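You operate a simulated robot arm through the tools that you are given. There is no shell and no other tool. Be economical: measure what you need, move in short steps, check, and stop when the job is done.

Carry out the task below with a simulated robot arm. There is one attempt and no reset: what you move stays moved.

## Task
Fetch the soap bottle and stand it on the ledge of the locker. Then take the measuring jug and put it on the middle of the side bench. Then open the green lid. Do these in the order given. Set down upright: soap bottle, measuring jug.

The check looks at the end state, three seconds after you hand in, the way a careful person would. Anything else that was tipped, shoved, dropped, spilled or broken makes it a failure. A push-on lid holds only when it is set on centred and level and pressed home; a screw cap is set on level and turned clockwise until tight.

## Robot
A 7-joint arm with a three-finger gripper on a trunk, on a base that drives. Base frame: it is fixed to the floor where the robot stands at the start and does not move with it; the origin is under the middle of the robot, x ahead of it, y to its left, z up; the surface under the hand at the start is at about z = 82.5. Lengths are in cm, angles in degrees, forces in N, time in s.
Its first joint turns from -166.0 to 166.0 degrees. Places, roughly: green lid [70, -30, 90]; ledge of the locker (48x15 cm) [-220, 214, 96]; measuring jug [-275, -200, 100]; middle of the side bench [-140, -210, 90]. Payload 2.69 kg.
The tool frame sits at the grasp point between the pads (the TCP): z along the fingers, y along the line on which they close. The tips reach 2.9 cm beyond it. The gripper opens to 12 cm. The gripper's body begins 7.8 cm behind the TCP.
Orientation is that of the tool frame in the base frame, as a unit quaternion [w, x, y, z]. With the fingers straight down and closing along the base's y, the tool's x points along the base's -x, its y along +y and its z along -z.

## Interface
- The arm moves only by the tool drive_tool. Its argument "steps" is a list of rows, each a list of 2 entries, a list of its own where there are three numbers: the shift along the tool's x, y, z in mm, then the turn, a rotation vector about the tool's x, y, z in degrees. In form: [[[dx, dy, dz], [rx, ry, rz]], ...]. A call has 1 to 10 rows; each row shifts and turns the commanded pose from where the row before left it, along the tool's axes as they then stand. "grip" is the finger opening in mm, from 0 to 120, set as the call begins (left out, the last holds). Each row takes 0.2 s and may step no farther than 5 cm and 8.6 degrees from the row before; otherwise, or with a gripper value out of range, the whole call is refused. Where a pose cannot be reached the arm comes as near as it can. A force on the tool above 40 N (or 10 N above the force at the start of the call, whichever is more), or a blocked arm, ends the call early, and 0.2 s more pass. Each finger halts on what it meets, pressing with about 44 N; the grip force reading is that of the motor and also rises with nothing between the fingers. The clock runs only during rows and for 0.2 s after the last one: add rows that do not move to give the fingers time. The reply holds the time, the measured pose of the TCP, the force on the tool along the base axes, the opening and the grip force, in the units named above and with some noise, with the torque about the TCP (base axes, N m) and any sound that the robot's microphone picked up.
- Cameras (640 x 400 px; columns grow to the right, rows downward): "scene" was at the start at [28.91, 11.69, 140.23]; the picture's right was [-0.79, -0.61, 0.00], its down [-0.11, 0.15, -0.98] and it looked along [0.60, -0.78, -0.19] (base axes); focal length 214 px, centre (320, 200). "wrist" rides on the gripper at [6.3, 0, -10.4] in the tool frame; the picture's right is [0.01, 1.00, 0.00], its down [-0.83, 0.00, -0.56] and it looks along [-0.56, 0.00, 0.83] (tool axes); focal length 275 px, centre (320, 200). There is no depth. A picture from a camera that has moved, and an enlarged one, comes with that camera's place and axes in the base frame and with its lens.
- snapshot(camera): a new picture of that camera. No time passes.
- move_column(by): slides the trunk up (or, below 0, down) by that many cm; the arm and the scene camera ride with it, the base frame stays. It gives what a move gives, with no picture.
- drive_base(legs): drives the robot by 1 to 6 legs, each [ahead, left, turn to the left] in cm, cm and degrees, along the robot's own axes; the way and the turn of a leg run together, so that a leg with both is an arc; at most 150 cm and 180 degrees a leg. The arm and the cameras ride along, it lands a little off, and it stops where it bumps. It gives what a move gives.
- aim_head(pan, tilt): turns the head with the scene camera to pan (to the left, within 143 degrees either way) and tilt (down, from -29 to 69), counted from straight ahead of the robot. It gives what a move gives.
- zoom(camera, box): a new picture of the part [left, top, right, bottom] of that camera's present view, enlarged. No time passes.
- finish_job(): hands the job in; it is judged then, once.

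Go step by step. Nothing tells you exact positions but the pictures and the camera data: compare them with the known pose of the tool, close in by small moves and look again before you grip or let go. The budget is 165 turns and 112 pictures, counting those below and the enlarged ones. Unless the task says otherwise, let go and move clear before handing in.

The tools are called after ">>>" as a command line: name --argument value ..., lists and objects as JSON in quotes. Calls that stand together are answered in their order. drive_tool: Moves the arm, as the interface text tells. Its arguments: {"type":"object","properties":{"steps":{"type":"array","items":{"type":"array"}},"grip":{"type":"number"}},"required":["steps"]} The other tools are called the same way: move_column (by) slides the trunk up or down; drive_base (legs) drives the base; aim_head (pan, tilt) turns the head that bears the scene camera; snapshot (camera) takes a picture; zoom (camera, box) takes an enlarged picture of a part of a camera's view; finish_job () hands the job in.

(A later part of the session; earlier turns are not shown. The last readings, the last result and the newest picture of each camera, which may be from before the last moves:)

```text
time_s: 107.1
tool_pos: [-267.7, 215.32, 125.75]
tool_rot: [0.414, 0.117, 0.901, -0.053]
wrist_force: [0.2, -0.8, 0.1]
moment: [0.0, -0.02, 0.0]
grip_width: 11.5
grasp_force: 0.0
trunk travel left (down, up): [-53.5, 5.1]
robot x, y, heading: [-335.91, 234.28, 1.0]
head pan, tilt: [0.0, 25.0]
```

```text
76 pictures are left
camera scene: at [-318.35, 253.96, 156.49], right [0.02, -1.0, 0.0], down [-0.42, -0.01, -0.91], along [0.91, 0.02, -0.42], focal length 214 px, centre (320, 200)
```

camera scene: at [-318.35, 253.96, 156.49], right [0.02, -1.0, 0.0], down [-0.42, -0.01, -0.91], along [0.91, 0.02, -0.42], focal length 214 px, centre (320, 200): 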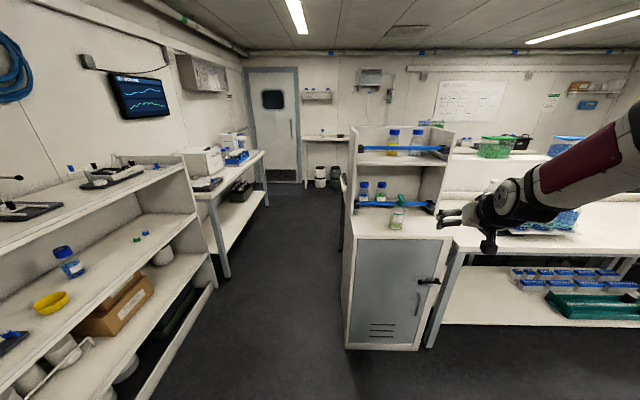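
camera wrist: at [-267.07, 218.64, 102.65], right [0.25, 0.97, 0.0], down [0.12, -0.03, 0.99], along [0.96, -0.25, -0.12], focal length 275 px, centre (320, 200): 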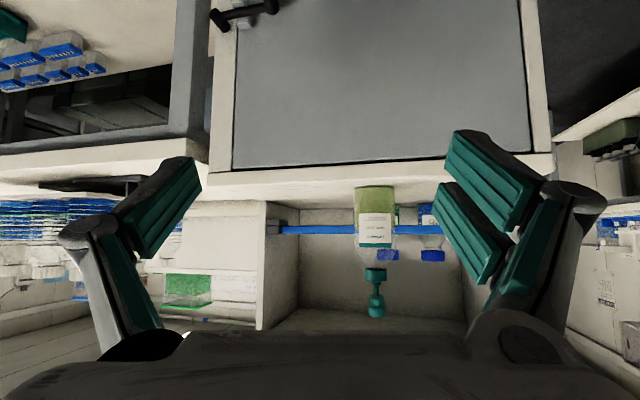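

>>> drive_base --legs '[[0, 0, -91], [135, 45, 0], [140, 0, 0]]'

>>> snapshot --camera "scene"

```text
time_s: 124.8
tool_pos: [-317.57, -110.38, 125.77]
tool_rot: [0.248, 0.731, 0.54, -0.335]
wrist_force: [0.3, 0.4, 0.6]
moment: [0.0, 0.02, -0.02]
grip_width: 11.48
grasp_force: 0.1
trunk travel left (down, up): [-53.5, 5.1]
robot x, y, heading: [-295.69, -43.08, -91.5]
head pan, tilt: [0.0, 25.0]
```

```text
75 pictures are left
camera scene: at [-276.88, -61.31, 156.5], right [-1.0, 0.02, 0.0], down [0.01, 0.42, -0.91], along [-0.02, -0.91, -0.42], focal length 214 px, centre (320, 200)
```

scene: 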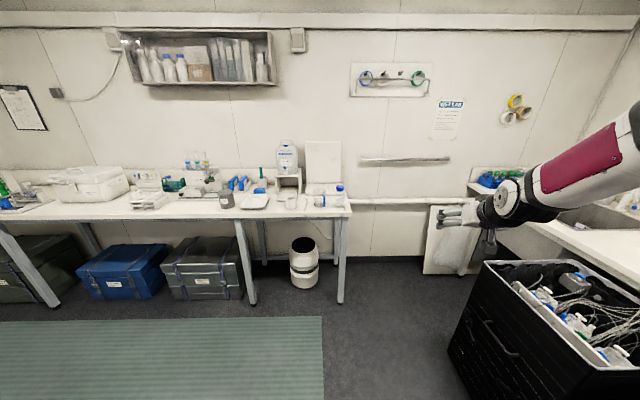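

>>> zoom --camera "scene" --box '[200, 130, 360, 230]'

>>> zoom --camera "scene" --box '[0, 120, 240, 270]'

```text
4.00 times, centred on (280, 180) of scene
camera zoom: at [-276.88, -61.31, 156.5], right [-1.0, 0.02, 0.0], down [0.01, 0.42, -0.91], along [-0.02, -0.91, -0.42], focal length 858 px, centre (480, 280)
```

zoom: 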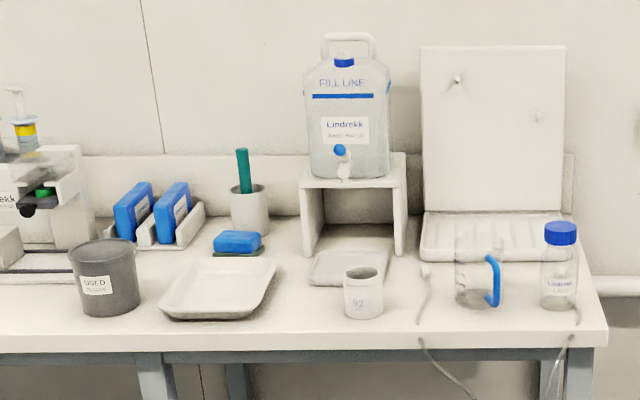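

```text
2.67 times, centred on (120, 195) of scene
camera zoom: at [-276.88, -61.31, 156.5], right [-1.0, 0.02, 0.0], down [0.01, 0.42, -0.91], along [-0.02, -0.91, -0.42], focal length 572 px, centre (853, 213)
```

zoom: 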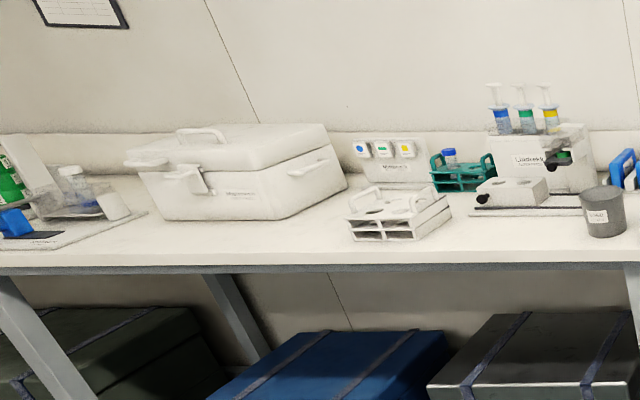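

The measuring jug (clear, blue handle toward the robot) is at about [-279,-197], z 90–102; a free gap on the side bench is near [-138,-205]. I'll point the tool down again and drive closer for a top grasp across the body.

>>> drive_tool --steps '[[[0, 0, 0], [0, 8.3, 0]], [[0, 0, 0], [0, 8.3, 0]], [[0, 0, 0], [0, 8.3, 0]], [[0, 0, 0], [0, 8.3, 0]], [[0, 0, 0], [0, 8.3, 0]], [[0, 0, 0], [0, 8.3, 0]]]' --grip 118

>>> drive_base --legs '[[65, 37, 1.5]]'

>>> snapshot --camera "wrist"

>>> aim_head --pan -20 --tilt 40

>>> snapshot --camera "scene"

```text
time_s: 126.2
tool_pos: [-317.49, -110.29, 125.63]
tool_rot: [-0.003, 0.805, 0.594, 0.004]
wrist_force: [-0.1, 0.3, 1.0]
moment: [-0.05, 0.03, -0.02]
grip_width: 11.79
grasp_force: 0.0
trunk travel left (down, up): [-53.5, 5.1]
robot x, y, heading: [-295.77, -42.94, -91.3]
head pan, tilt: [0.0, 25.0]
```

```text
time_s: 130.2
tool_pos: [-279.84, -175.98, 125.63]
tool_rot: [-0.002, 0.798, 0.602, 0.005]
wrist_force: [0.4, -0.2, -0.4]
moment: [0.03, -0.01, 0.03]
grip_width: 11.8
grasp_force: 0.0
trunk travel left (down, up): [-53.5, 5.1]
robot x, y, heading: [-259.25, -107.96, -89.8]
head pan, tilt: [0.0, 25.0]
```

```text
72 pictures are left
camera wrist: at [-278.09, -169.92, 136.17], right [0.96, -0.27, 0.0], down [-0.23, -0.81, 0.55], along [-0.15, -0.53, -0.84], focal length 275 px, centre (320, 200)
```

wrist: 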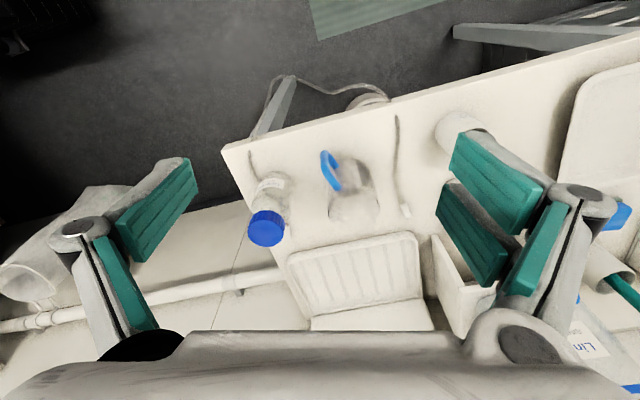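

```text
time_s: 131.0
tool_pos: [-279.79, -175.85, 125.63]
tool_rot: [-0.001, 0.798, 0.602, 0.003]
wrist_force: [0.4, -0.3, 1.0]
moment: [-0.03, -0.01, 0.01]
grip_width: 11.78
grasp_force: 0.1
trunk travel left (down, up): [-53.5, 5.1]
robot x, y, heading: [-259.69, -108.19, -89.9]
head pan, tilt: [-20.0, 40.0]
```

```text
71 pictures are left
camera scene: at [-243.22, -124.67, 154.17], right [-0.94, 0.34, 0.0], down [0.22, 0.6, -0.77], along [-0.26, -0.72, -0.64], focal length 214 px, centre (320, 200)
```

scene: 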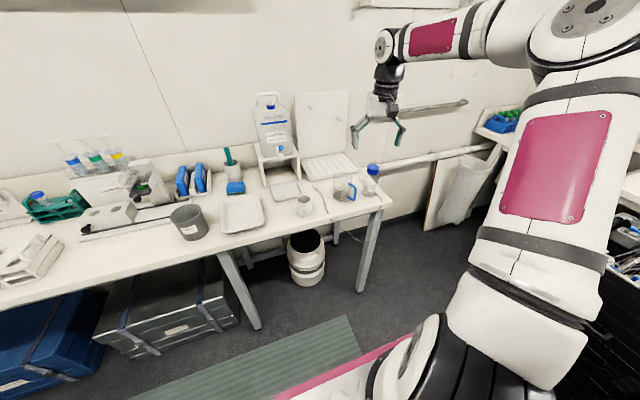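

>>> zoom --camera "wrist" --box '[240, 120, 432, 240]'

>>> zoom --camera "scene" --box '[280, 140, 408, 220]'

```text
3.33 times, centred on (336, 180) of wrist
camera zoom: at [-278.09, -169.92, 136.17], right [0.96, -0.27, 0.0], down [-0.23, -0.81, 0.55], along [-0.15, -0.53, -0.84], focal length 918 px, centre (267, 267)
```

zoom: 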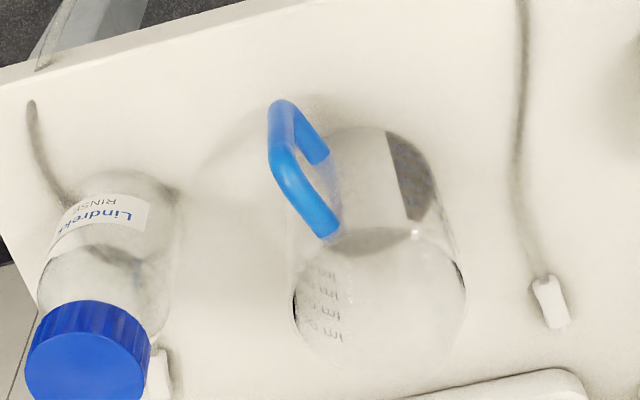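

```text
5.00 times, centred on (344, 180) of scene
camera zoom: at [-243.22, -124.67, 154.17], right [-0.94, 0.34, 0.0], down [0.22, 0.6, -0.77], along [-0.26, -0.72, -0.64], focal length 1072 px, centre (200, 300)
```

zoom: 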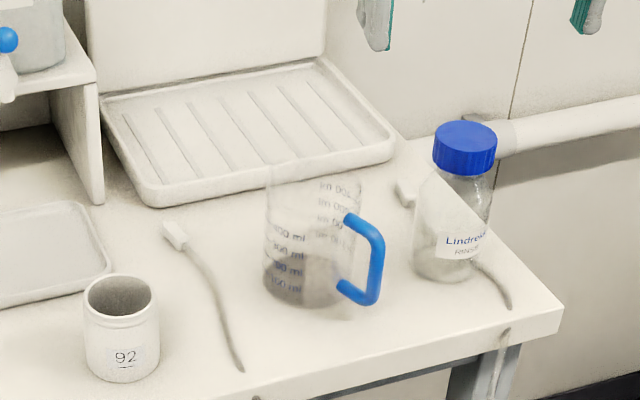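

Jug centre ≈ [-279.6,-195], rim z≈102, diameter ≈8, handle toward +y. I turn the fingers perpendicular to the handle and move above the jug (still at z≈125).

>>> drive_tool --steps '[[[0, 0, 0], [0, 0, -7]], [[0, 0, 0], [0, 0, -7]], [[0, 0, 0], [0, 0, -7]], [[0, 0, 0], [0, 0, -7]], [[0, 0, 0], [0, 0, -7]], [[-45.3, -15, 0], [0, 0, 0]], [[-45.3, -15, 0], [0, 0, 0]], [[-45.3, -15, 0], [0, 0, 0]], [[-45.3, -15, 0], [0, 0, 0]], [[0, 0, 0], [0, 0, 0]]]' --grip 112

>>> snapshot --camera "wrist"

>>> zoom --camera "scene" --box '[280, 60, 440, 220]'

```text
time_s: 133.2
tool_pos: [-278.89, -190.49, 125.34]
tool_rot: [-0.001, 0.579, 0.815, 0.004]
wrist_force: [0.2, 0.0, 0.2]
moment: [0.0, -0.02, 0.03]
grip_width: 11.22
grasp_force: 0.2
out of reach, approached as far as the arm can: row 9
trunk travel left (down, up): [-53.5, 5.1]
robot x, y, heading: [-259.24, -107.95, -89.8]
head pan, tilt: [-20.0, 40.0]
```

```text
68 pictures are left
camera wrist: at [-281.06, -184.66, 135.84], right [0.94, 0.33, 0.01], down [0.27, -0.79, 0.55], along [0.19, -0.52, -0.84], focal length 275 px, centre (320, 200)
```

wrist: 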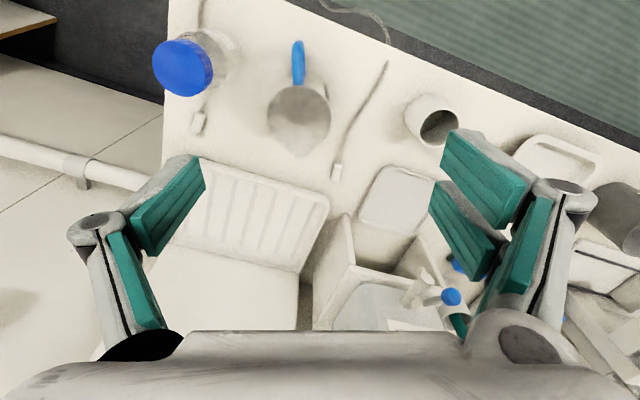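

```text
2.50 times, centred on (360, 140) of scene
camera zoom: at [-243.2, -124.65, 154.16], right [-0.94, 0.34, 0.0], down [0.22, 0.6, -0.77], along [-0.26, -0.72, -0.64], focal length 536 px, centre (220, 350)
```

zoom: 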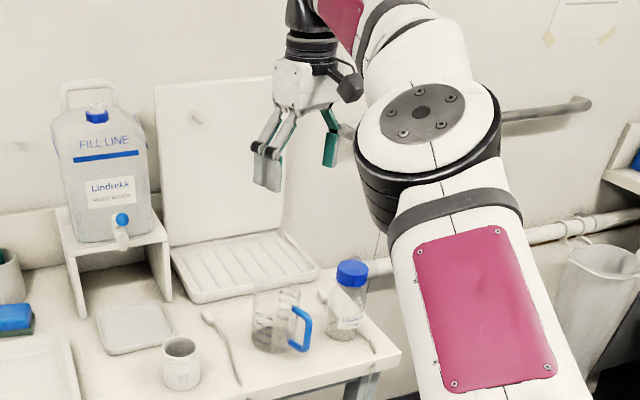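

>>> drive_base --legs '[[8, 0, 0]]'

>>> move_column --by -15

>>> snapshot --camera "wrist"

```text
time_s: 134.3
tool_pos: [-279.06, -198.62, 125.4]
tool_rot: [-0.001, 0.58, 0.815, 0.004]
wrist_force: [0.3, -0.2, -0.2]
moment: [-0.01, -0.02, 0.02]
grip_width: 11.19
grasp_force: 0.1
trunk travel left (down, up): [-53.5, 5.1]
robot x, y, heading: [-259.04, -115.88, -90.2]
head pan, tilt: [-20.0, 40.0]
```

```text
time_s: 136.0
tool_pos: [-278.96, -198.43, 110.46]
tool_rot: [-0.002, 0.58, 0.814, 0.005]
wrist_force: [1.0, -0.2, -0.1]
moment: [0.02, 0.0, 0.01]
grip_width: 11.21
grasp_force: 0.1
trunk travel left (down, up): [-38.5, 20.1]
robot x, y, heading: [-259.15, -116.05, -89.9]
head pan, tilt: [-20.0, 40.0]
```

```text
66 pictures are left
camera wrist: at [-281.14, -192.7, 120.87], right [0.94, 0.33, 0.01], down [0.27, -0.79, 0.55], along [0.19, -0.52, -0.83], focal length 275 px, centre (320, 200)
```

wrist: 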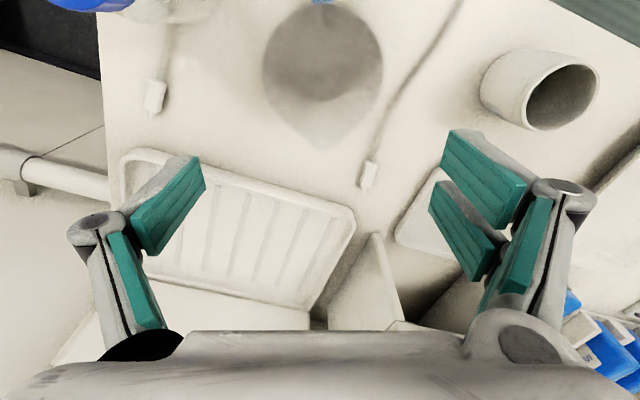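

I shift back 3.5 cm to centre over the jug rim, then check again.

>>> drive_tool --steps '[[[17.5, 0.7, 0], [0, 0, 0]], [[17.5, 0.8, 0], [0, 0, 0]], [[0, 0, 0], [0, 0, 0]]]' --grip 108

>>> snapshot --camera "wrist"

>>> zoom --camera "scene" --box '[300, 80, 460, 240]'

```text
time_s: 136.8
tool_pos: [-279.93, -195.1, 110.32]
tool_rot: [-0.001, 0.58, 0.814, 0.005]
wrist_force: [0.8, 0.8, 0.1]
moment: [0.01, 0.01, -0.02]
grip_width: 10.81
grasp_force: 0.1
trunk travel left (down, up): [-38.5, 20.1]
robot x, y, heading: [-259.54, -115.7, -89.8]
head pan, tilt: [-20.0, 40.0]
```

```text
65 pictures are left
camera wrist: at [-282.09, -189.34, 120.86], right [0.94, 0.33, 0.01], down [0.27, -0.79, 0.55], along [0.19, -0.52, -0.83], focal length 275 px, centre (320, 200)
```

wrist: 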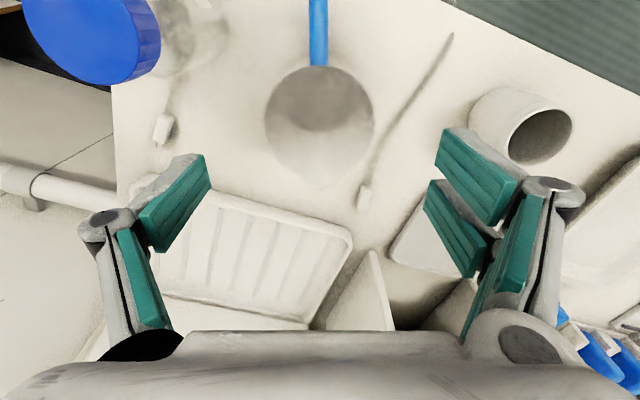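

```text
2.50 times, centred on (380, 160) of scene
camera zoom: at [-243.24, -145.27, 139.07], right [-0.94, 0.34, 0.0], down [0.22, 0.6, -0.77], along [-0.26, -0.72, -0.64], focal length 536 px, centre (170, 300)
```

zoom: 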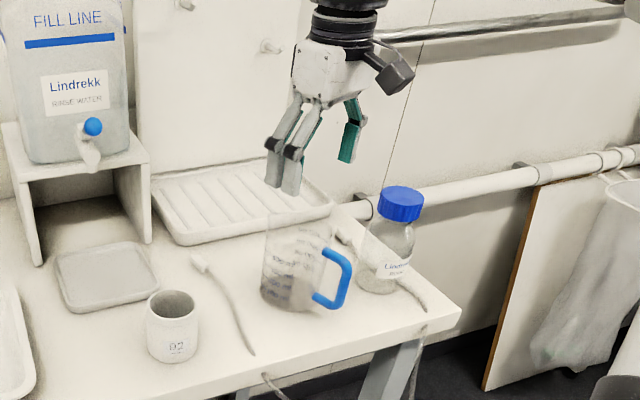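

Centred on the rim. I lower around the jug in two steps.

>>> move_column --by -7

>>> snapshot --camera "wrist"

>>> zoom --camera "scene" --box '[300, 80, 460, 240]'

```text
time_s: 137.9
tool_pos: [-280.01, -195.15, 103.38]
tool_rot: [0.0, 0.58, 0.815, 0.005]
wrist_force: [0.2, -0.3, 0.2]
moment: [0.02, 0.02, 0.01]
grip_width: 10.81
grasp_force: 0.1
trunk travel left (down, up): [-31.5, 27.1]
robot x, y, heading: [-259.03, -115.99, -89.9]
head pan, tilt: [-20.0, 40.0]
```

```text
63 pictures are left
camera wrist: at [-282.15, -189.37, 113.87], right [0.94, 0.33, 0.01], down [0.27, -0.79, 0.55], along [0.19, -0.52, -0.83], focal length 275 px, centre (320, 200)
```

wrist: 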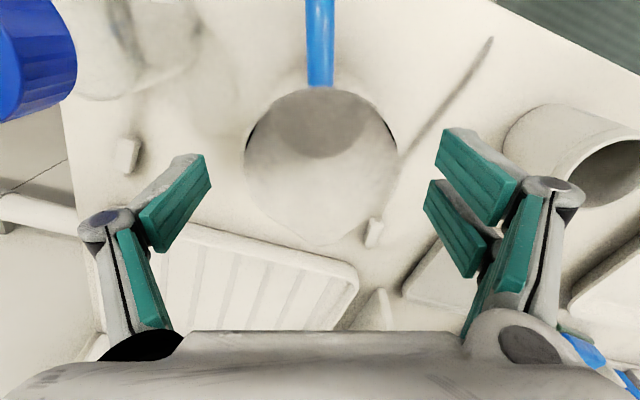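

```text
2.50 times, centred on (380, 160) of scene
camera zoom: at [-243.24, -148.82, 132.11], right [-0.94, 0.34, 0.0], down [0.22, 0.6, -0.77], along [-0.26, -0.72, -0.64], focal length 536 px, centre (170, 300)
```

zoom: 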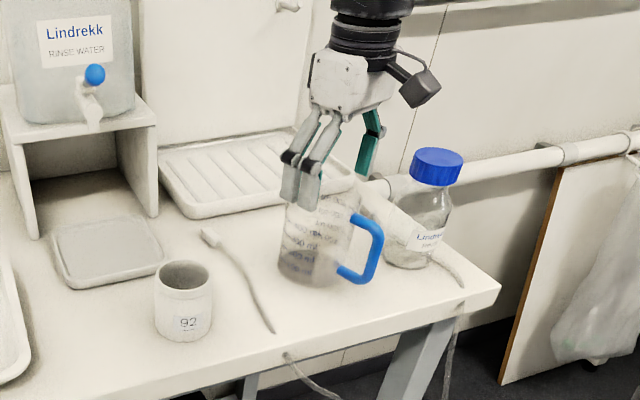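

>>> move_column --by -5.5

>>> drive_tool --steps '[[[0, 0, 0], [0, 0, 0]], [[0, 0, 0], [0, 0, 0]], [[0, 0, 0], [0, 0, 0]]]' --grip 65

>>> snapshot --camera "wrist"

>>> zoom --camera "scene" --box '[300, 80, 460, 240]'

```text
time_s: 138.9
tool_pos: [-280.1, -195.09, 97.83]
tool_rot: [0.0, 0.58, 0.815, 0.004]
wrist_force: [-0.7, 0.1, -0.2]
moment: [0.02, -0.02, 0.01]
grip_width: 10.79
grasp_force: 0.0
trunk travel left (down, up): [-26.0, 32.6]
robot x, y, heading: [-259.06, -115.94, -90.0]
head pan, tilt: [-20.0, 40.0]
```

```text
time_s: 139.7
tool_pos: [-280.07, -195.21, 97.98]
tool_rot: [0.0, 0.58, 0.815, 0.004]
wrist_force: [-0.6, -0.3, 7.4]
moment: [-0.12, 0.1, 0.02]
grip_width: 8.58
grasp_force: 44.3
trunk travel left (down, up): [-26.0, 32.6]
robot x, y, heading: [-259.66, -115.58, -90.3]
head pan, tilt: [-20.0, 40.0]
```

```text
61 pictures are left
camera wrist: at [-282.15, -189.36, 108.41], right [0.94, 0.33, 0.01], down [0.27, -0.79, 0.55], along [0.19, -0.52, -0.83], focal length 275 px, centre (320, 200)
```

wrist: 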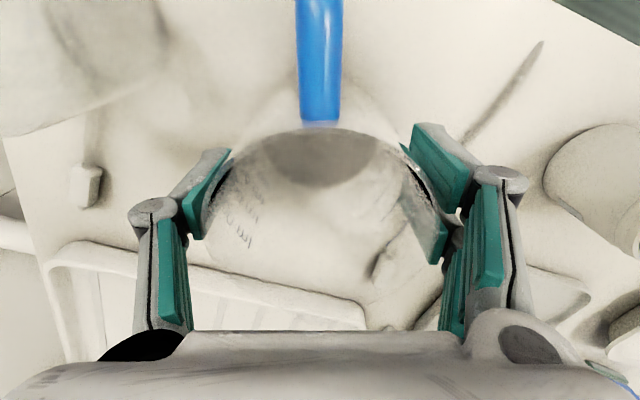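

```text
2.50 times, centred on (380, 160) of scene
camera zoom: at [-243.24, -150.84, 126.66], right [-0.94, 0.34, 0.0], down [0.22, 0.6, -0.77], along [-0.26, -0.72, -0.64], focal length 536 px, centre (170, 300)
```

zoom: 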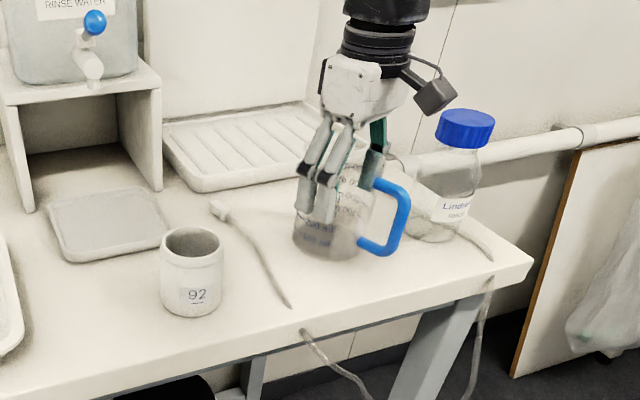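

Gripped at 8.6 cm. Lift straight up, then back off.

>>> move_column --by 20

>>> snapshot --camera "wrist"

>>> drive_base --legs '[[-25, 0, 0], [0, 125, 0]]'

>>> aim_head --pan 0 --tilt 40

>>> snapshot --camera "scene"

```text
time_s: 141.8
tool_pos: [-280.12, -195.18, 117.89]
tool_rot: [-0.001, 0.58, 0.814, 0.005]
wrist_force: [0.4, 0.5, -0.7]
moment: [0.0, 0.0, -0.02]
grip_width: 8.6
grasp_force: 43.8
trunk travel left (down, up): [-46.0, 12.6]
robot x, y, heading: [-259.14, -115.86, -89.9]
head pan, tilt: [-20.0, 40.0]
```

```text
59 pictures are left
camera wrist: at [-282.15, -189.39, 128.34], right [0.94, 0.33, 0.01], down [0.27, -0.79, 0.55], along [0.19, -0.52, -0.84], focal length 275 px, centre (320, 200)
```

wrist: 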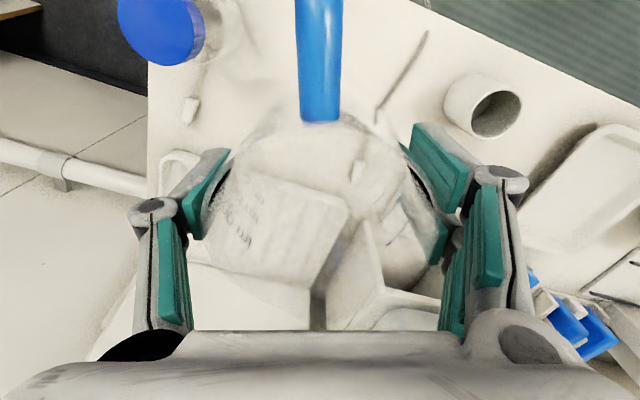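

```text
time_s: 144.7
tool_pos: [-274.57, -170.17, 117.95]
tool_rot: [-0.001, 0.577, 0.816, 0.005]
wrist_force: [-1.0, 0.8, -1.9]
moment: [0.01, -0.02, -0.02]
grip_width: 8.59
grasp_force: 44.0
trunk travel left (down, up): [-46.0, 12.6]
robot x, y, heading: [-253.99, -90.92, -89.7]
head pan, tilt: [-20.0, 40.0]
stopped in leg 2: the robot was blocked; the commanded pose is now the measured one
```

```text
time_s: 145.5
tool_pos: [-274.52, -170.08, 118.08]
tool_rot: [-0.001, 0.578, 0.816, 0.004]
wrist_force: [-0.4, 0.7, -0.7]
moment: [0.0, 0.01, 0.01]
grip_width: 8.6
grasp_force: 43.9
trunk travel left (down, up): [-46.0, 12.6]
robot x, y, heading: [-254.44, -91.06, -89.8]
head pan, tilt: [0.0, 40.0]
```

```text
58 pictures are left
camera scene: at [-235.24, -115.3, 146.6], right [-1.0, 0.0, 0.0], down [0.0, 0.64, -0.77], along [0.0, -0.77, -0.64], focal length 214 px, centre (320, 200)
```

scene: 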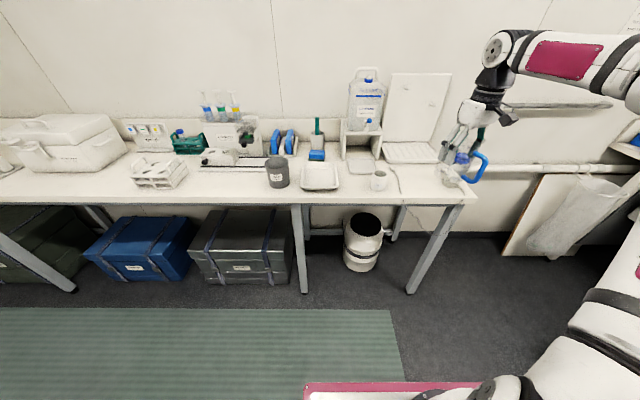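

The base bumped something on its left after 5 cm. I look left.

>>> aim_head --pan 90 --tilt 45

>>> snapshot --camera "scene"

```text
time_s: 147.2
tool_pos: [-274.64, -170.1, 117.89]
tool_rot: [-0.001, 0.577, 0.817, 0.004]
wrist_force: [0.4, 0.6, -0.6]
moment: [0.02, 0.01, 0.04]
grip_width: 8.61
grasp_force: 43.6
trunk travel left (down, up): [-46.0, 12.6]
robot x, y, heading: [-254.6, -90.97, -89.9]
head pan, tilt: [90.0, 45.0]
```

```text
57 pictures are left
camera scene: at [-227.13, -106.77, 145.87], right [0.0, -1.0, 0.0], down [-0.71, 0.0, -0.71], along [0.71, 0.0, -0.71], focal length 214 px, centre (320, 200)
```

scene: 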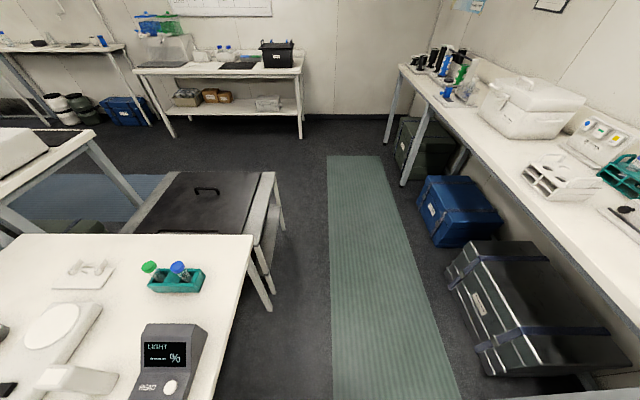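

The table edge is at y≈-82 and I was too far back. I check how far my own base reaches behind.

>>> aim_head --pan 140 --tilt 68

>>> snapshot --camera "scene"

```text
time_s: 148.3
tool_pos: [-274.61, -170.15, 117.92]
tool_rot: [0.0, 0.577, 0.816, 0.003]
wrist_force: [0.0, 0.1, -0.4]
moment: [-0.02, -0.01, 0.0]
grip_width: 8.56
grasp_force: 44.0
trunk travel left (down, up): [-46.0, 12.6]
robot x, y, heading: [-254.45, -90.82, -89.9]
head pan, tilt: [140.0, 68.0]
```

```text
56 pictures are left
camera scene: at [-231.61, -102.42, 143.06], right [0.77, -0.64, 0.0], down [-0.59, -0.71, -0.38], along [0.24, 0.29, -0.93], focal length 214 px, centre (320, 200)
```

scene: 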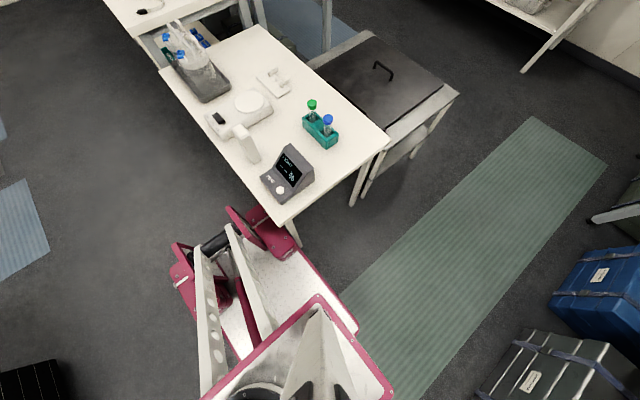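

My base is about ±57 cm long and ±27 wide, so it can't face the side bench in that aisle. I'll move back to the open area, turn to face +x, and drive along the aisle at y≈-130, then reach to my right.

>>> drive_base --legs '[[0, -42, 0], [4, 0, 0]]'

>>> move_column --by 12

>>> snapshot --camera "scene"

```text
time_s: 151.4
tool_pos: [-316.64, -174.23, 117.93]
tool_rot: [0.0, 0.578, 0.816, 0.004]
wrist_force: [0.8, -0.3, -1.2]
moment: [-0.04, 0.0, -0.01]
grip_width: 8.59
grasp_force: 44.4
trunk travel left (down, up): [-46.0, 12.6]
robot x, y, heading: [-296.44, -94.88, -90.2]
head pan, tilt: [140.0, 68.0]
```

```text
time_s: 152.9
tool_pos: [-316.72, -171.84, 129.73]
tool_rot: [-0.001, 0.578, 0.816, 0.006]
wrist_force: [0.4, 0.5, -1.3]
moment: [0.0, 0.0, 0.01]
grip_width: 8.57
grasp_force: 43.8
trunk travel left (down, up): [-58.0, 0.6]
robot x, y, heading: [-296.55, -94.99, -90.0]
head pan, tilt: [140.0, 68.0]
```

```text
55 pictures are left
camera scene: at [-273.66, -93.69, 155.03], right [0.77, -0.64, 0.0], down [-0.59, -0.71, -0.37], along [0.24, 0.29, -0.93], focal length 214 px, centre (320, 200)
```

scene: 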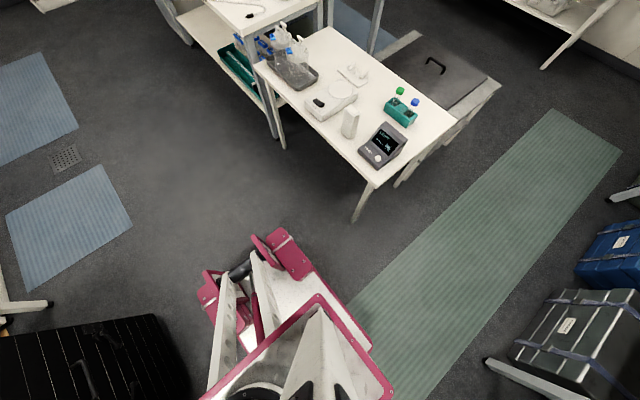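

>>> drive_base --legs '[[17, 0, 0], [0, 0, 90]]'

>>> aim_head --pan 0 --tilt 40

>>> snapshot --camera "scene"

```text
time_s: 158.2
tool_pos: [-219.35, -132.02, 129.84]
tool_rot: [-0.003, -0.17, 0.985, 0.003]
wrist_force: [-1.3, -0.1, 0.1]
moment: [0.02, 0.01, 0.02]
grip_width: 8.58
grasp_force: 43.7
trunk travel left (down, up): [-58.0, 0.6]
robot x, y, heading: [-296.21, -112.08, 0.2]
head pan, tilt: [140.0, 68.0]
```

```text
time_s: 160.4
tool_pos: [-219.19, -132.09, 129.88]
tool_rot: [-0.002, -0.17, 0.985, 0.004]
wrist_force: [0.2, 0.1, -1.7]
moment: [0.02, 0.02, 0.01]
grip_width: 8.59
grasp_force: 44.5
trunk travel left (down, up): [-58.0, 0.6]
robot x, y, heading: [-296.52, -111.82, 0.5]
head pan, tilt: [0.0, 40.0]
```

```text
54 pictures are left
camera scene: at [-284.68, -92.77, 158.59], right [0.01, -1.0, 0.0], down [-0.64, 0.0, -0.77], along [0.77, 0.0, -0.64], focal length 214 px, centre (320, 200)
```

scene: 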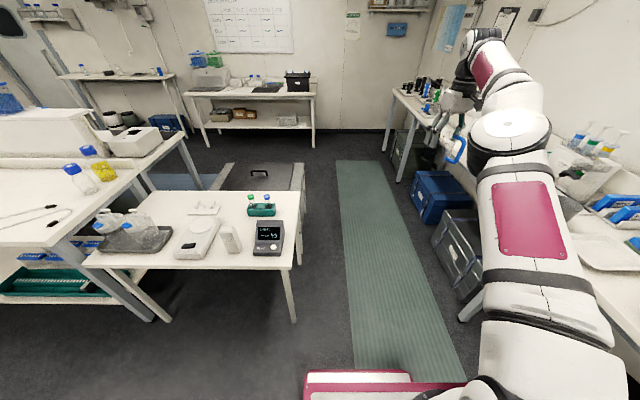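

Turned. Now strafe to the aisle centre and drive ahead.

>>> drive_base --legs '[[0, -19, 0], [131, -1, 0]]'

>>> aim_head --pan -50 --tilt 45

>>> snapshot --camera "scene"

>>> snapshot --camera "wrist"

```text
time_s: 168.2
tool_pos: [-87.74, -152.74, 129.96]
tool_rot: [-0.003, -0.166, 0.986, 0.003]
wrist_force: [0.5, 0.8, -0.7]
moment: [0.01, -0.01, -0.01]
grip_width: 8.58
grasp_force: 44.0
trunk travel left (down, up): [-58.0, 0.6]
robot x, y, heading: [-164.25, -131.7, -0.2]
head pan, tilt: [0.0, 40.0]
```

```text
time_s: 169.4
tool_pos: [-87.51, -152.69, 129.91]
tool_rot: [-0.003, -0.165, 0.986, 0.003]
wrist_force: [-0.5, 0.0, -1.0]
moment: [0.01, -0.02, -0.03]
grip_width: 8.6
grasp_force: 43.8
trunk travel left (down, up): [-58.0, 0.6]
robot x, y, heading: [-164.39, -131.94, -0.5]
head pan, tilt: [-50.0, 45.0]
```

```text
53 pictures are left
camera scene: at [-156.02, -119.07, 157.86], right [-0.77, -0.64, 0.0], down [-0.45, 0.54, -0.71], along [0.45, -0.54, -0.71], focal length 214 px, centre (320, 200)
```

scene: 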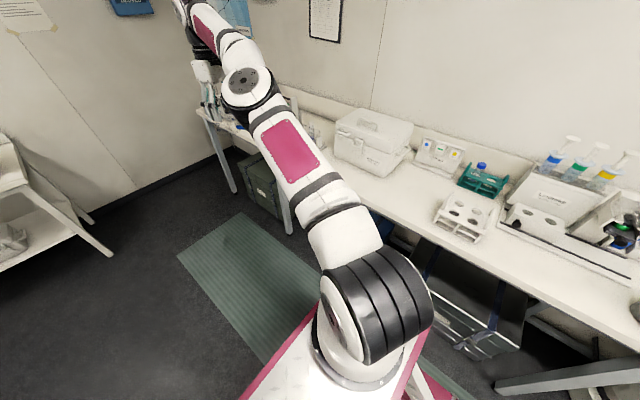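

```text
52 pictures are left
camera wrist: at [-93.52, -154.94, 140.37], right [-0.33, 0.94, 0.01], down [0.79, 0.27, 0.55], along [0.52, 0.19, -0.83], focal length 275 px, centre (320, 200)
```

wrist: 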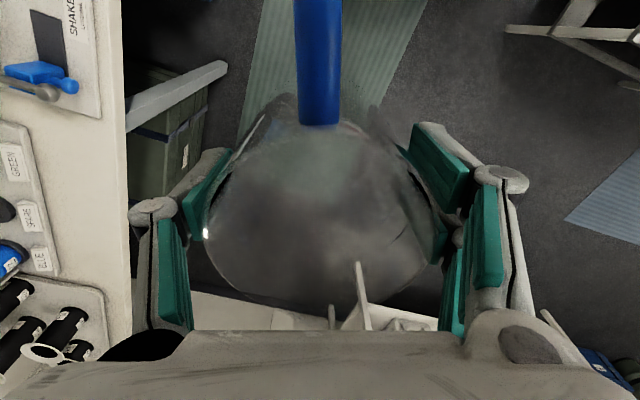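

>>> zoom --camera "scene" --box '[320, 90, 512, 250]'

```text
2.50 times, centred on (416, 170) of scene
camera zoom: at [-156.02, -119.07, 157.86], right [-0.77, -0.64, 0.0], down [-0.45, 0.54, -0.71], along [0.45, -0.54, -0.71], focal length 536 px, centre (80, 275)
```

zoom: 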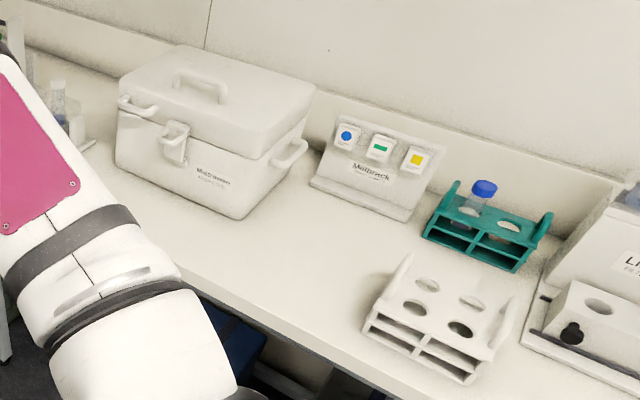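

Free spot between the box (x>-127), rack (x<-155) and card holder (y<-223): target [-140,-206]. I swing the arm clockwise along an arc at the same height.

>>> drive_tool --steps '[[[28.7, -39.5, 0], [0, 0, 3.54]], [[28.7, -39.5, 0], [0, 0, 3.54]], [[28.7, -39.5, 0], [0, 0, 3.54]], [[28.7, -39.5, 0], [0, 0, 3.54]], [[28.7, -39.5, 0], [0, 0, 3.54]], [[28.7, -39.5, 0], [0, 0, 3.54]], [[28.7, -39.5, 0], [0, 0, 3.54]], [[28.7, -39.5, 0], [0, 0, 3.54]], [[0, 0, 0], [0, 0, 0]]]'

```text
time_s: 171.4
tool_pos: [-108.55, -184.92, 129.55]
tool_rot: [-0.004, 0.082, 0.997, 0.002]
wrist_force: [0.0, 0.0, -0.3]
moment: [-0.01, -0.02, 0.0]
grip_width: 8.57
grasp_force: 43.8
out of reach, approached as far as the arm can: row 2, 4, 6, 7
trunk travel left (down, up): [-58.0, 0.6]
robot x, y, heading: [-164.38, -131.84, -0.5]
head pan, tilt: [-50.0, 45.0]
```

>>> drive_tool --steps '[[[28.3, -37, 0], [0, 0, 3.54]], [[28.3, -37, 0], [0, 0, 3.54]], [[28.3, -37, 0], [0, 0, 3.54]], [[28.3, -37, 0], [0, 0, 3.54]], [[28.3, -37, 0], [0, 0, 3.54]], [[28.3, -37, 0], [0, 0, 3.54]], [[28.3, -37, 0], [0, 0, 3.54]], [[28.3, -37, 0], [0, 0, 3.54]], [[0, 0, 0], [0, 0, 0]]]'

>>> snapshot --camera "scene"

>>> snapshot --camera "wrist"

```text
time_s: 173.4
tool_pos: [-141.23, -200.74, 129.67]
tool_rot: [-0.004, 0.323, 0.946, 0.001]
wrist_force: [0.3, -0.7, -2.1]
moment: [0.01, 0.03, -0.03]
grip_width: 8.59
grasp_force: 43.7
out of reach, approached as far as the arm can: row 1, 2, 3, 4, 5, 7, 8
trunk travel left (down, up): [-58.0, 0.6]
robot x, y, heading: [-164.36, -131.96, -0.2]
head pan, tilt: [-50.0, 45.0]
```

```text
50 pictures are left
camera scene: at [-156.03, -119.08, 157.86], right [-0.77, -0.64, 0.0], down [-0.45, 0.54, -0.71], along [0.45, -0.54, -0.71], focal length 214 px, centre (320, 200)
```

scene: 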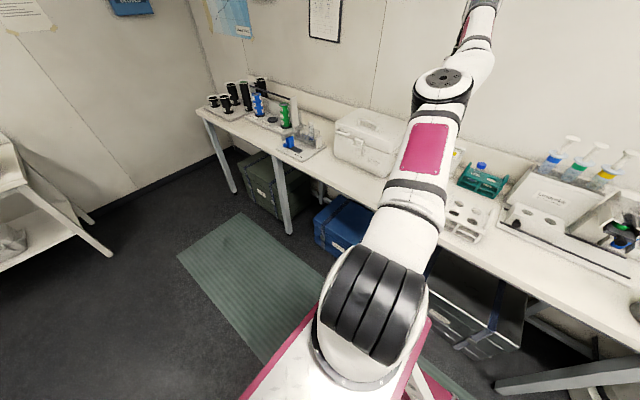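

```text
49 pictures are left
camera wrist: at [-146.17, -196.89, 140.16], right [0.61, 0.79, 0.0], down [0.66, -0.51, 0.55], along [0.44, -0.33, -0.84], focal length 275 px, centre (320, 200)
```

wrist: 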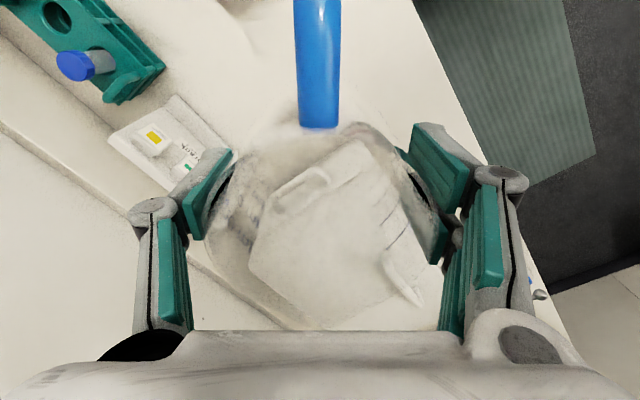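

>>> drive_base --legs '[[0, -4, 0]]'

>>> move_column --by -12

>>> snapshot --camera "wrist"

>>> aim_head --pan -45 --tilt 35

>>> snapshot --camera "scene"

```text
time_s: 174.2
tool_pos: [-141.13, -204.74, 129.73]
tool_rot: [-0.004, 0.322, 0.947, 0.001]
wrist_force: [0.1, -0.3, -0.6]
moment: [0.0, 0.0, 0.01]
grip_width: 8.58
grasp_force: 43.8
trunk travel left (down, up): [-58.0, 0.6]
robot x, y, heading: [-164.48, -136.02, -0.4]
head pan, tilt: [-50.0, 45.0]
```

```text
time_s: 175.8
tool_pos: [-130.57, -204.86, 117.86]
tool_rot: [-0.005, 0.323, 0.946, 0.002]
wrist_force: [-2.4, -2.0, 18.2]
moment: [0.03, -0.57, -0.07]
grip_width: 8.57
grasp_force: 44.2
trunk travel left (down, up): [-46.0, 12.6]
robot x, y, heading: [-164.29, -135.98, -0.2]
head pan, tilt: [-50.0, 45.0]
```

```text
48 pictures are left
camera wrist: at [-135.62, -201.06, 128.37], right [0.61, 0.79, 0.0], down [0.66, -0.51, 0.55], along [0.44, -0.33, -0.84], focal length 275 px, centre (320, 200)
```

wrist: 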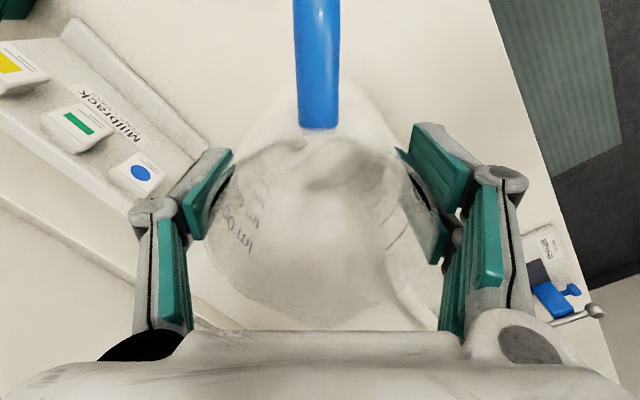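

```text
time_s: 176.5
tool_pos: [-130.67, -204.86, 117.79]
tool_rot: [-0.004, 0.323, 0.946, 0.001]
wrist_force: [-3.6, -5.0, 27.8]
moment: [-0.38, -0.66, -0.15]
grip_width: 8.59
grasp_force: 44.1
trunk travel left (down, up): [-46.0, 12.6]
robot x, y, heading: [-164.23, -135.9, -0.3]
head pan, tilt: [-45.0, 35.0]
```

```text
47 pictures are left
camera scene: at [-142.16, -123.11, 147.37], right [-0.71, -0.7, 0.0], down [-0.4, 0.41, -0.82], along [0.58, -0.58, -0.57], focal length 214 px, centre (320, 200)
```

scene: 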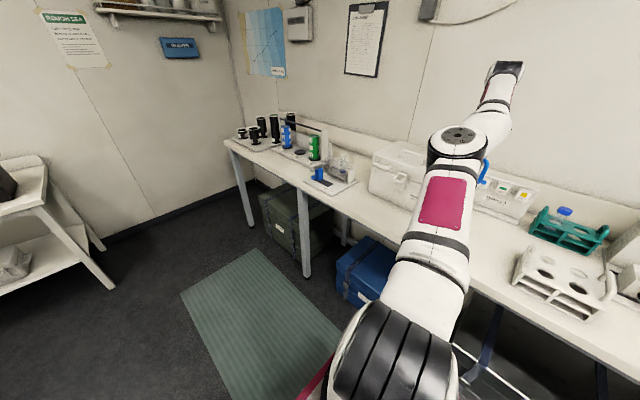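

The trunk's lowering carried the hand +x onto the white box (28 N). I raise straight up at once with the arm.

>>> drive_tool --steps '[[[0, 0, -10], [0, 0, 0]], [[0, 0, -15], [0, 0, 0]], [[0, 0, -15], [0, 0, 0]], [[0, 0, 0], [0, 0, 0]]]'

>>> snapshot --camera "wrist"

>>> zoom --camera "scene" --box '[340, 110, 560, 250]'

```text
time_s: 177.5
tool_pos: [-130.72, -203.4, 121.56]
tool_rot: [-0.005, 0.322, 0.947, 0.003]
wrist_force: [0.1, 0.3, -0.6]
moment: [-0.01, -0.01, -0.03]
grip_width: 8.57
grasp_force: 44.0
out of reach, approached as far as the arm can: row 2, 3
trunk travel left (down, up): [-46.0, 12.6]
robot x, y, heading: [-164.53, -135.96, -0.3]
head pan, tilt: [-45.0, 35.0]
```

```text
46 pictures are left
camera wrist: at [-135.63, -199.66, 132.11], right [0.61, 0.79, 0.0], down [0.67, -0.51, 0.55], along [0.44, -0.33, -0.84], focal length 275 px, centre (320, 200)
```

wrist: 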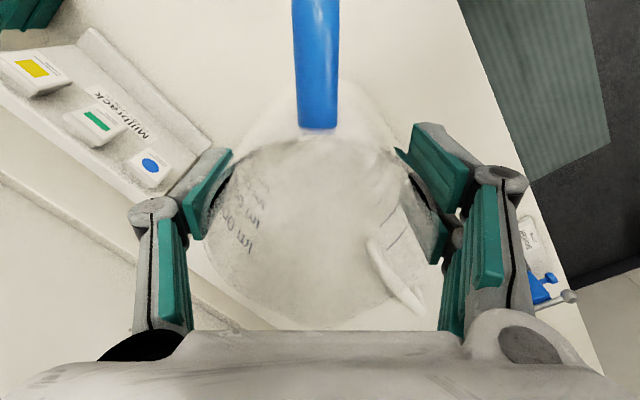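

```text
2.86 times, centred on (450, 180) of scene
camera zoom: at [-142.07, -123.18, 147.35], right [-0.71, -0.7, 0.0], down [-0.4, 0.41, -0.82], along [0.58, -0.58, -0.57], focal length 613 px, centre (-51, 257)
```

zoom: 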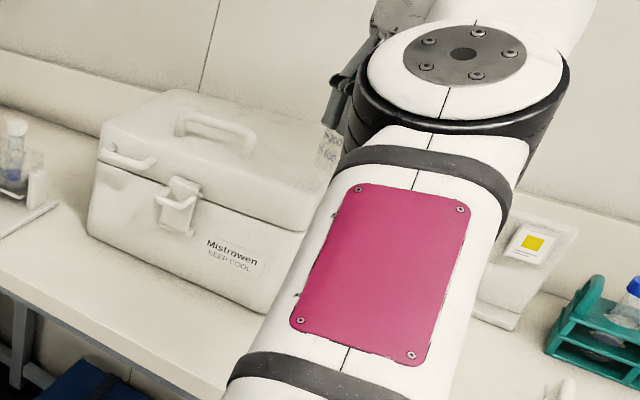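

Clear again; the box looks undisturbed and the jug is held as before. I shift the base back 9.5 cm (−x) so the hand is over the free spot, then lower stepwise while checking x, y.

>>> drive_base --legs '[[-9.5, 0, 0]]'

>>> move_column --by -4

>>> snapshot --camera "wrist"

```text
time_s: 178.6
tool_pos: [-140.35, -203.36, 121.57]
tool_rot: [-0.005, 0.322, 0.947, 0.001]
wrist_force: [0.0, 0.1, -0.5]
moment: [-0.02, 0.03, -0.02]
grip_width: 8.57
grasp_force: 43.8
trunk travel left (down, up): [-46.0, 12.6]
robot x, y, heading: [-174.31, -136.26, -0.2]
head pan, tilt: [-45.0, 35.0]
```

```text
time_s: 179.4
tool_pos: [-140.38, -203.38, 117.65]
tool_rot: [-0.005, 0.323, 0.946, 0.001]
wrist_force: [0.0, 0.0, 0.2]
moment: [0.01, -0.01, 0.01]
grip_width: 8.6
grasp_force: 44.2
trunk travel left (down, up): [-42.0, 16.6]
robot x, y, heading: [-173.67, -135.77, -0.5]
head pan, tilt: [-45.0, 35.0]
```

```text
44 pictures are left
camera wrist: at [-145.2, -199.59, 128.16], right [0.61, 0.8, 0.0], down [0.67, -0.51, 0.55], along [0.44, -0.33, -0.84], focal length 275 px, centre (320, 200)
```

wrist: 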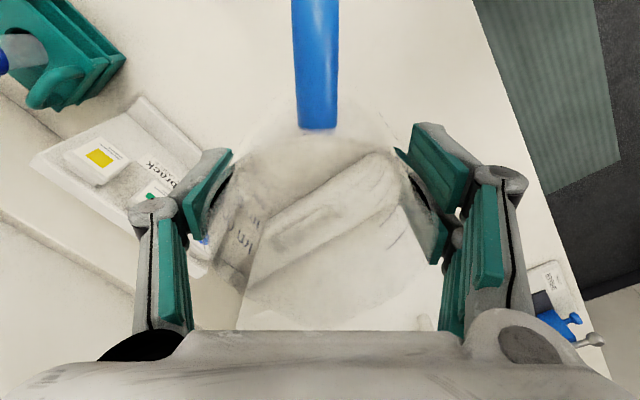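

The box's lid edge is at x≈-131.5 with a side handle to ≈-134. I shift to about [-142.5,-206] and lower halfway.

>>> drive_base --legs '[[-2, -2.5, 0]]'

>>> move_column --by -7

>>> snapshot --camera "wrist"

>>> aim_head --pan -52 --tilt 50

>>> snapshot --camera "scene"

```text
time_s: 180.3
tool_pos: [-142.36, -205.86, 117.64]
tool_rot: [-0.005, 0.322, 0.947, 0.002]
wrist_force: [0.8, 0.0, -1.0]
moment: [-0.01, 0.07, 0.01]
grip_width: 8.55
grasp_force: 44.2
trunk travel left (down, up): [-42.0, 16.6]
robot x, y, heading: [-176.34, -138.38, -0.2]
head pan, tilt: [-45.0, 35.0]
```

```text
time_s: 181.3
tool_pos: [-142.37, -205.78, 110.67]
tool_rot: [-0.005, 0.322, 0.947, 0.001]
wrist_force: [-0.1, -0.6, -0.9]
moment: [0.03, 0.07, 0.01]
grip_width: 8.54
grasp_force: 44.5
trunk travel left (down, up): [-35.0, 23.6]
robot x, y, heading: [-176.66, -138.45, -0.3]
head pan, tilt: [-45.0, 35.0]
```

```text
43 pictures are left
camera wrist: at [-147.24, -202.12, 121.13], right [0.61, 0.8, 0.0], down [0.67, -0.51, 0.55], along [0.43, -0.33, -0.84], focal length 275 px, centre (320, 200)
```

wrist: 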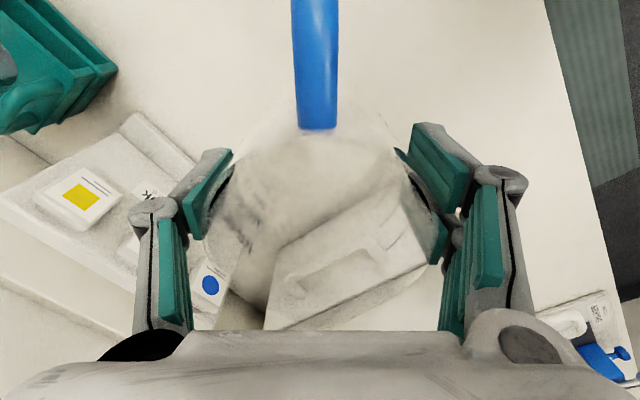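

```text
time_s: 182.1
tool_pos: [-142.26, -205.86, 110.61]
tool_rot: [-0.005, 0.322, 0.947, 0.002]
wrist_force: [0.9, -0.4, -0.7]
moment: [-0.02, -0.03, 0.01]
grip_width: 8.56
grasp_force: 44.1
trunk travel left (down, up): [-35.0, 23.6]
robot x, y, heading: [-175.79, -138.53, -0.2]
head pan, tilt: [-52.0, 50.0]
```

```text
42 pictures are left
camera scene: at [-148.05, -125.51, 134.18], right [-0.79, -0.61, 0.0], down [-0.47, 0.61, -0.64], along [0.39, -0.51, -0.77], focal length 214 px, centre (320, 200)
```

scene: 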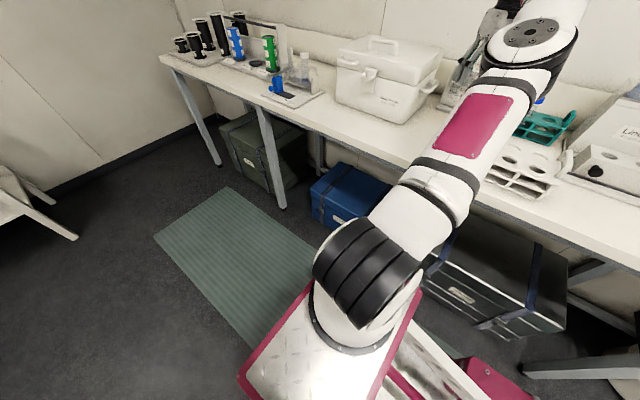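

Clear of the box. I lower further to just above the bench.

>>> move_column --by -11

>>> zoom --camera "scene" --box '[380, 20, 600, 170]'

>>> snapshot --camera "wrist"

```text
time_s: 183.5
tool_pos: [-142.34, -205.78, 99.67]
tool_rot: [-0.005, 0.323, 0.946, 0.002]
wrist_force: [-0.3, -0.7, -1.2]
moment: [0.02, -0.02, 0.02]
grip_width: 8.58
grasp_force: 44.1
trunk travel left (down, up): [-24.0, 34.6]
robot x, y, heading: [-176.5, -138.34, -0.2]
head pan, tilt: [-52.0, 50.0]
```

```text
2.67 times, centred on (490, 95) of scene
camera zoom: at [-143.74, -125.52, 123.24], right [-0.79, -0.61, 0.0], down [-0.47, 0.61, -0.64], along [0.39, -0.51, -0.77], focal length 572 px, centre (-133, 480)
```

zoom: 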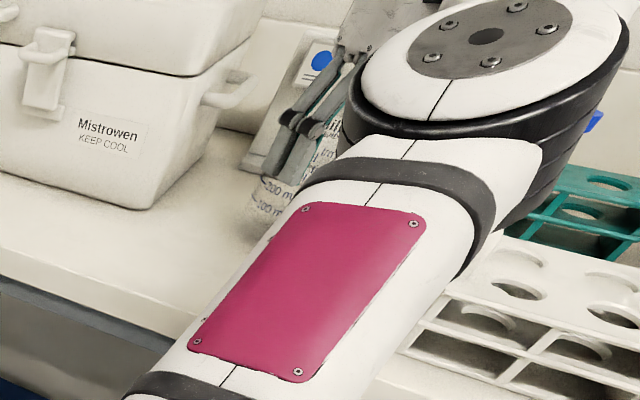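

```text
40 pictures are left
camera wrist: at [-147.25, -202.12, 110.14], right [0.61, 0.8, 0.0], down [0.67, -0.51, 0.55], along [0.44, -0.33, -0.84], focal length 275 px, centre (320, 200)
```

wrist: 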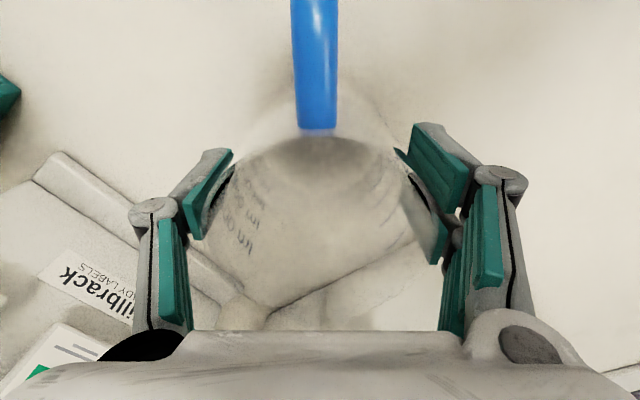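

>>> drive_tool --steps '[[[0, 0, 4], [0, 0, 0]], [[0, 0, 4], [0, 0, 0]], [[0, 0, 3], [0, 0, 0]], [[0, 0, 2], [0, 0, 0]], [[0, 0, 0], [0, 0, 0]]]'

```text
time_s: 184.7
tool_pos: [-142.21, -205.85, 98.2]
tool_rot: [-0.005, 0.322, 0.947, 0.003]
wrist_force: [0.9, 0.5, -1.0]
moment: [0.01, 0.0, 0.0]
grip_width: 8.56
grasp_force: 44.0
trunk travel left (down, up): [-24.0, 34.6]
robot x, y, heading: [-176.14, -138.36, -0.2]
head pan, tilt: [-52.0, 50.0]
```

>>> drive_tool --steps '[[[0, 0, 2], [0, 0, 0]], [[0, 0, 2], [0, 0, 0]], [[0, 0, 0], [0, 0, 0]]]'

```text
time_s: 185.5
tool_pos: [-142.2, -205.84, 97.87]
tool_rot: [-0.005, 0.322, 0.947, 0.002]
wrist_force: [0.6, 0.7, -1.4]
moment: [-0.04, -0.02, -0.01]
grip_width: 8.56
grasp_force: 44.0
trunk travel left (down, up): [-24.0, 34.6]
robot x, y, heading: [-176.43, -138.51, -0.4]
head pan, tilt: [-52.0, 50.0]
```

>>> drive_tool --steps '[[[0, 0, 2], [0, 0, 0]], [[0, 0, 2], [0, 0, 0]], [[0, 0, 0], [0, 0, 0]]]'

```text
time_s: 186.3
tool_pos: [-142.35, -205.75, 97.72]
tool_rot: [-0.004, 0.323, 0.946, 0.0]
wrist_force: [2.0, -5.5, 36.2]
moment: [-0.33, -0.22, -0.19]
grip_width: 8.59
grasp_force: 43.6
trunk travel left (down, up): [-24.0, 34.6]
robot x, y, heading: [-175.81, -138.2, -0.0]
head pan, tilt: [-52.0, 50.0]
```

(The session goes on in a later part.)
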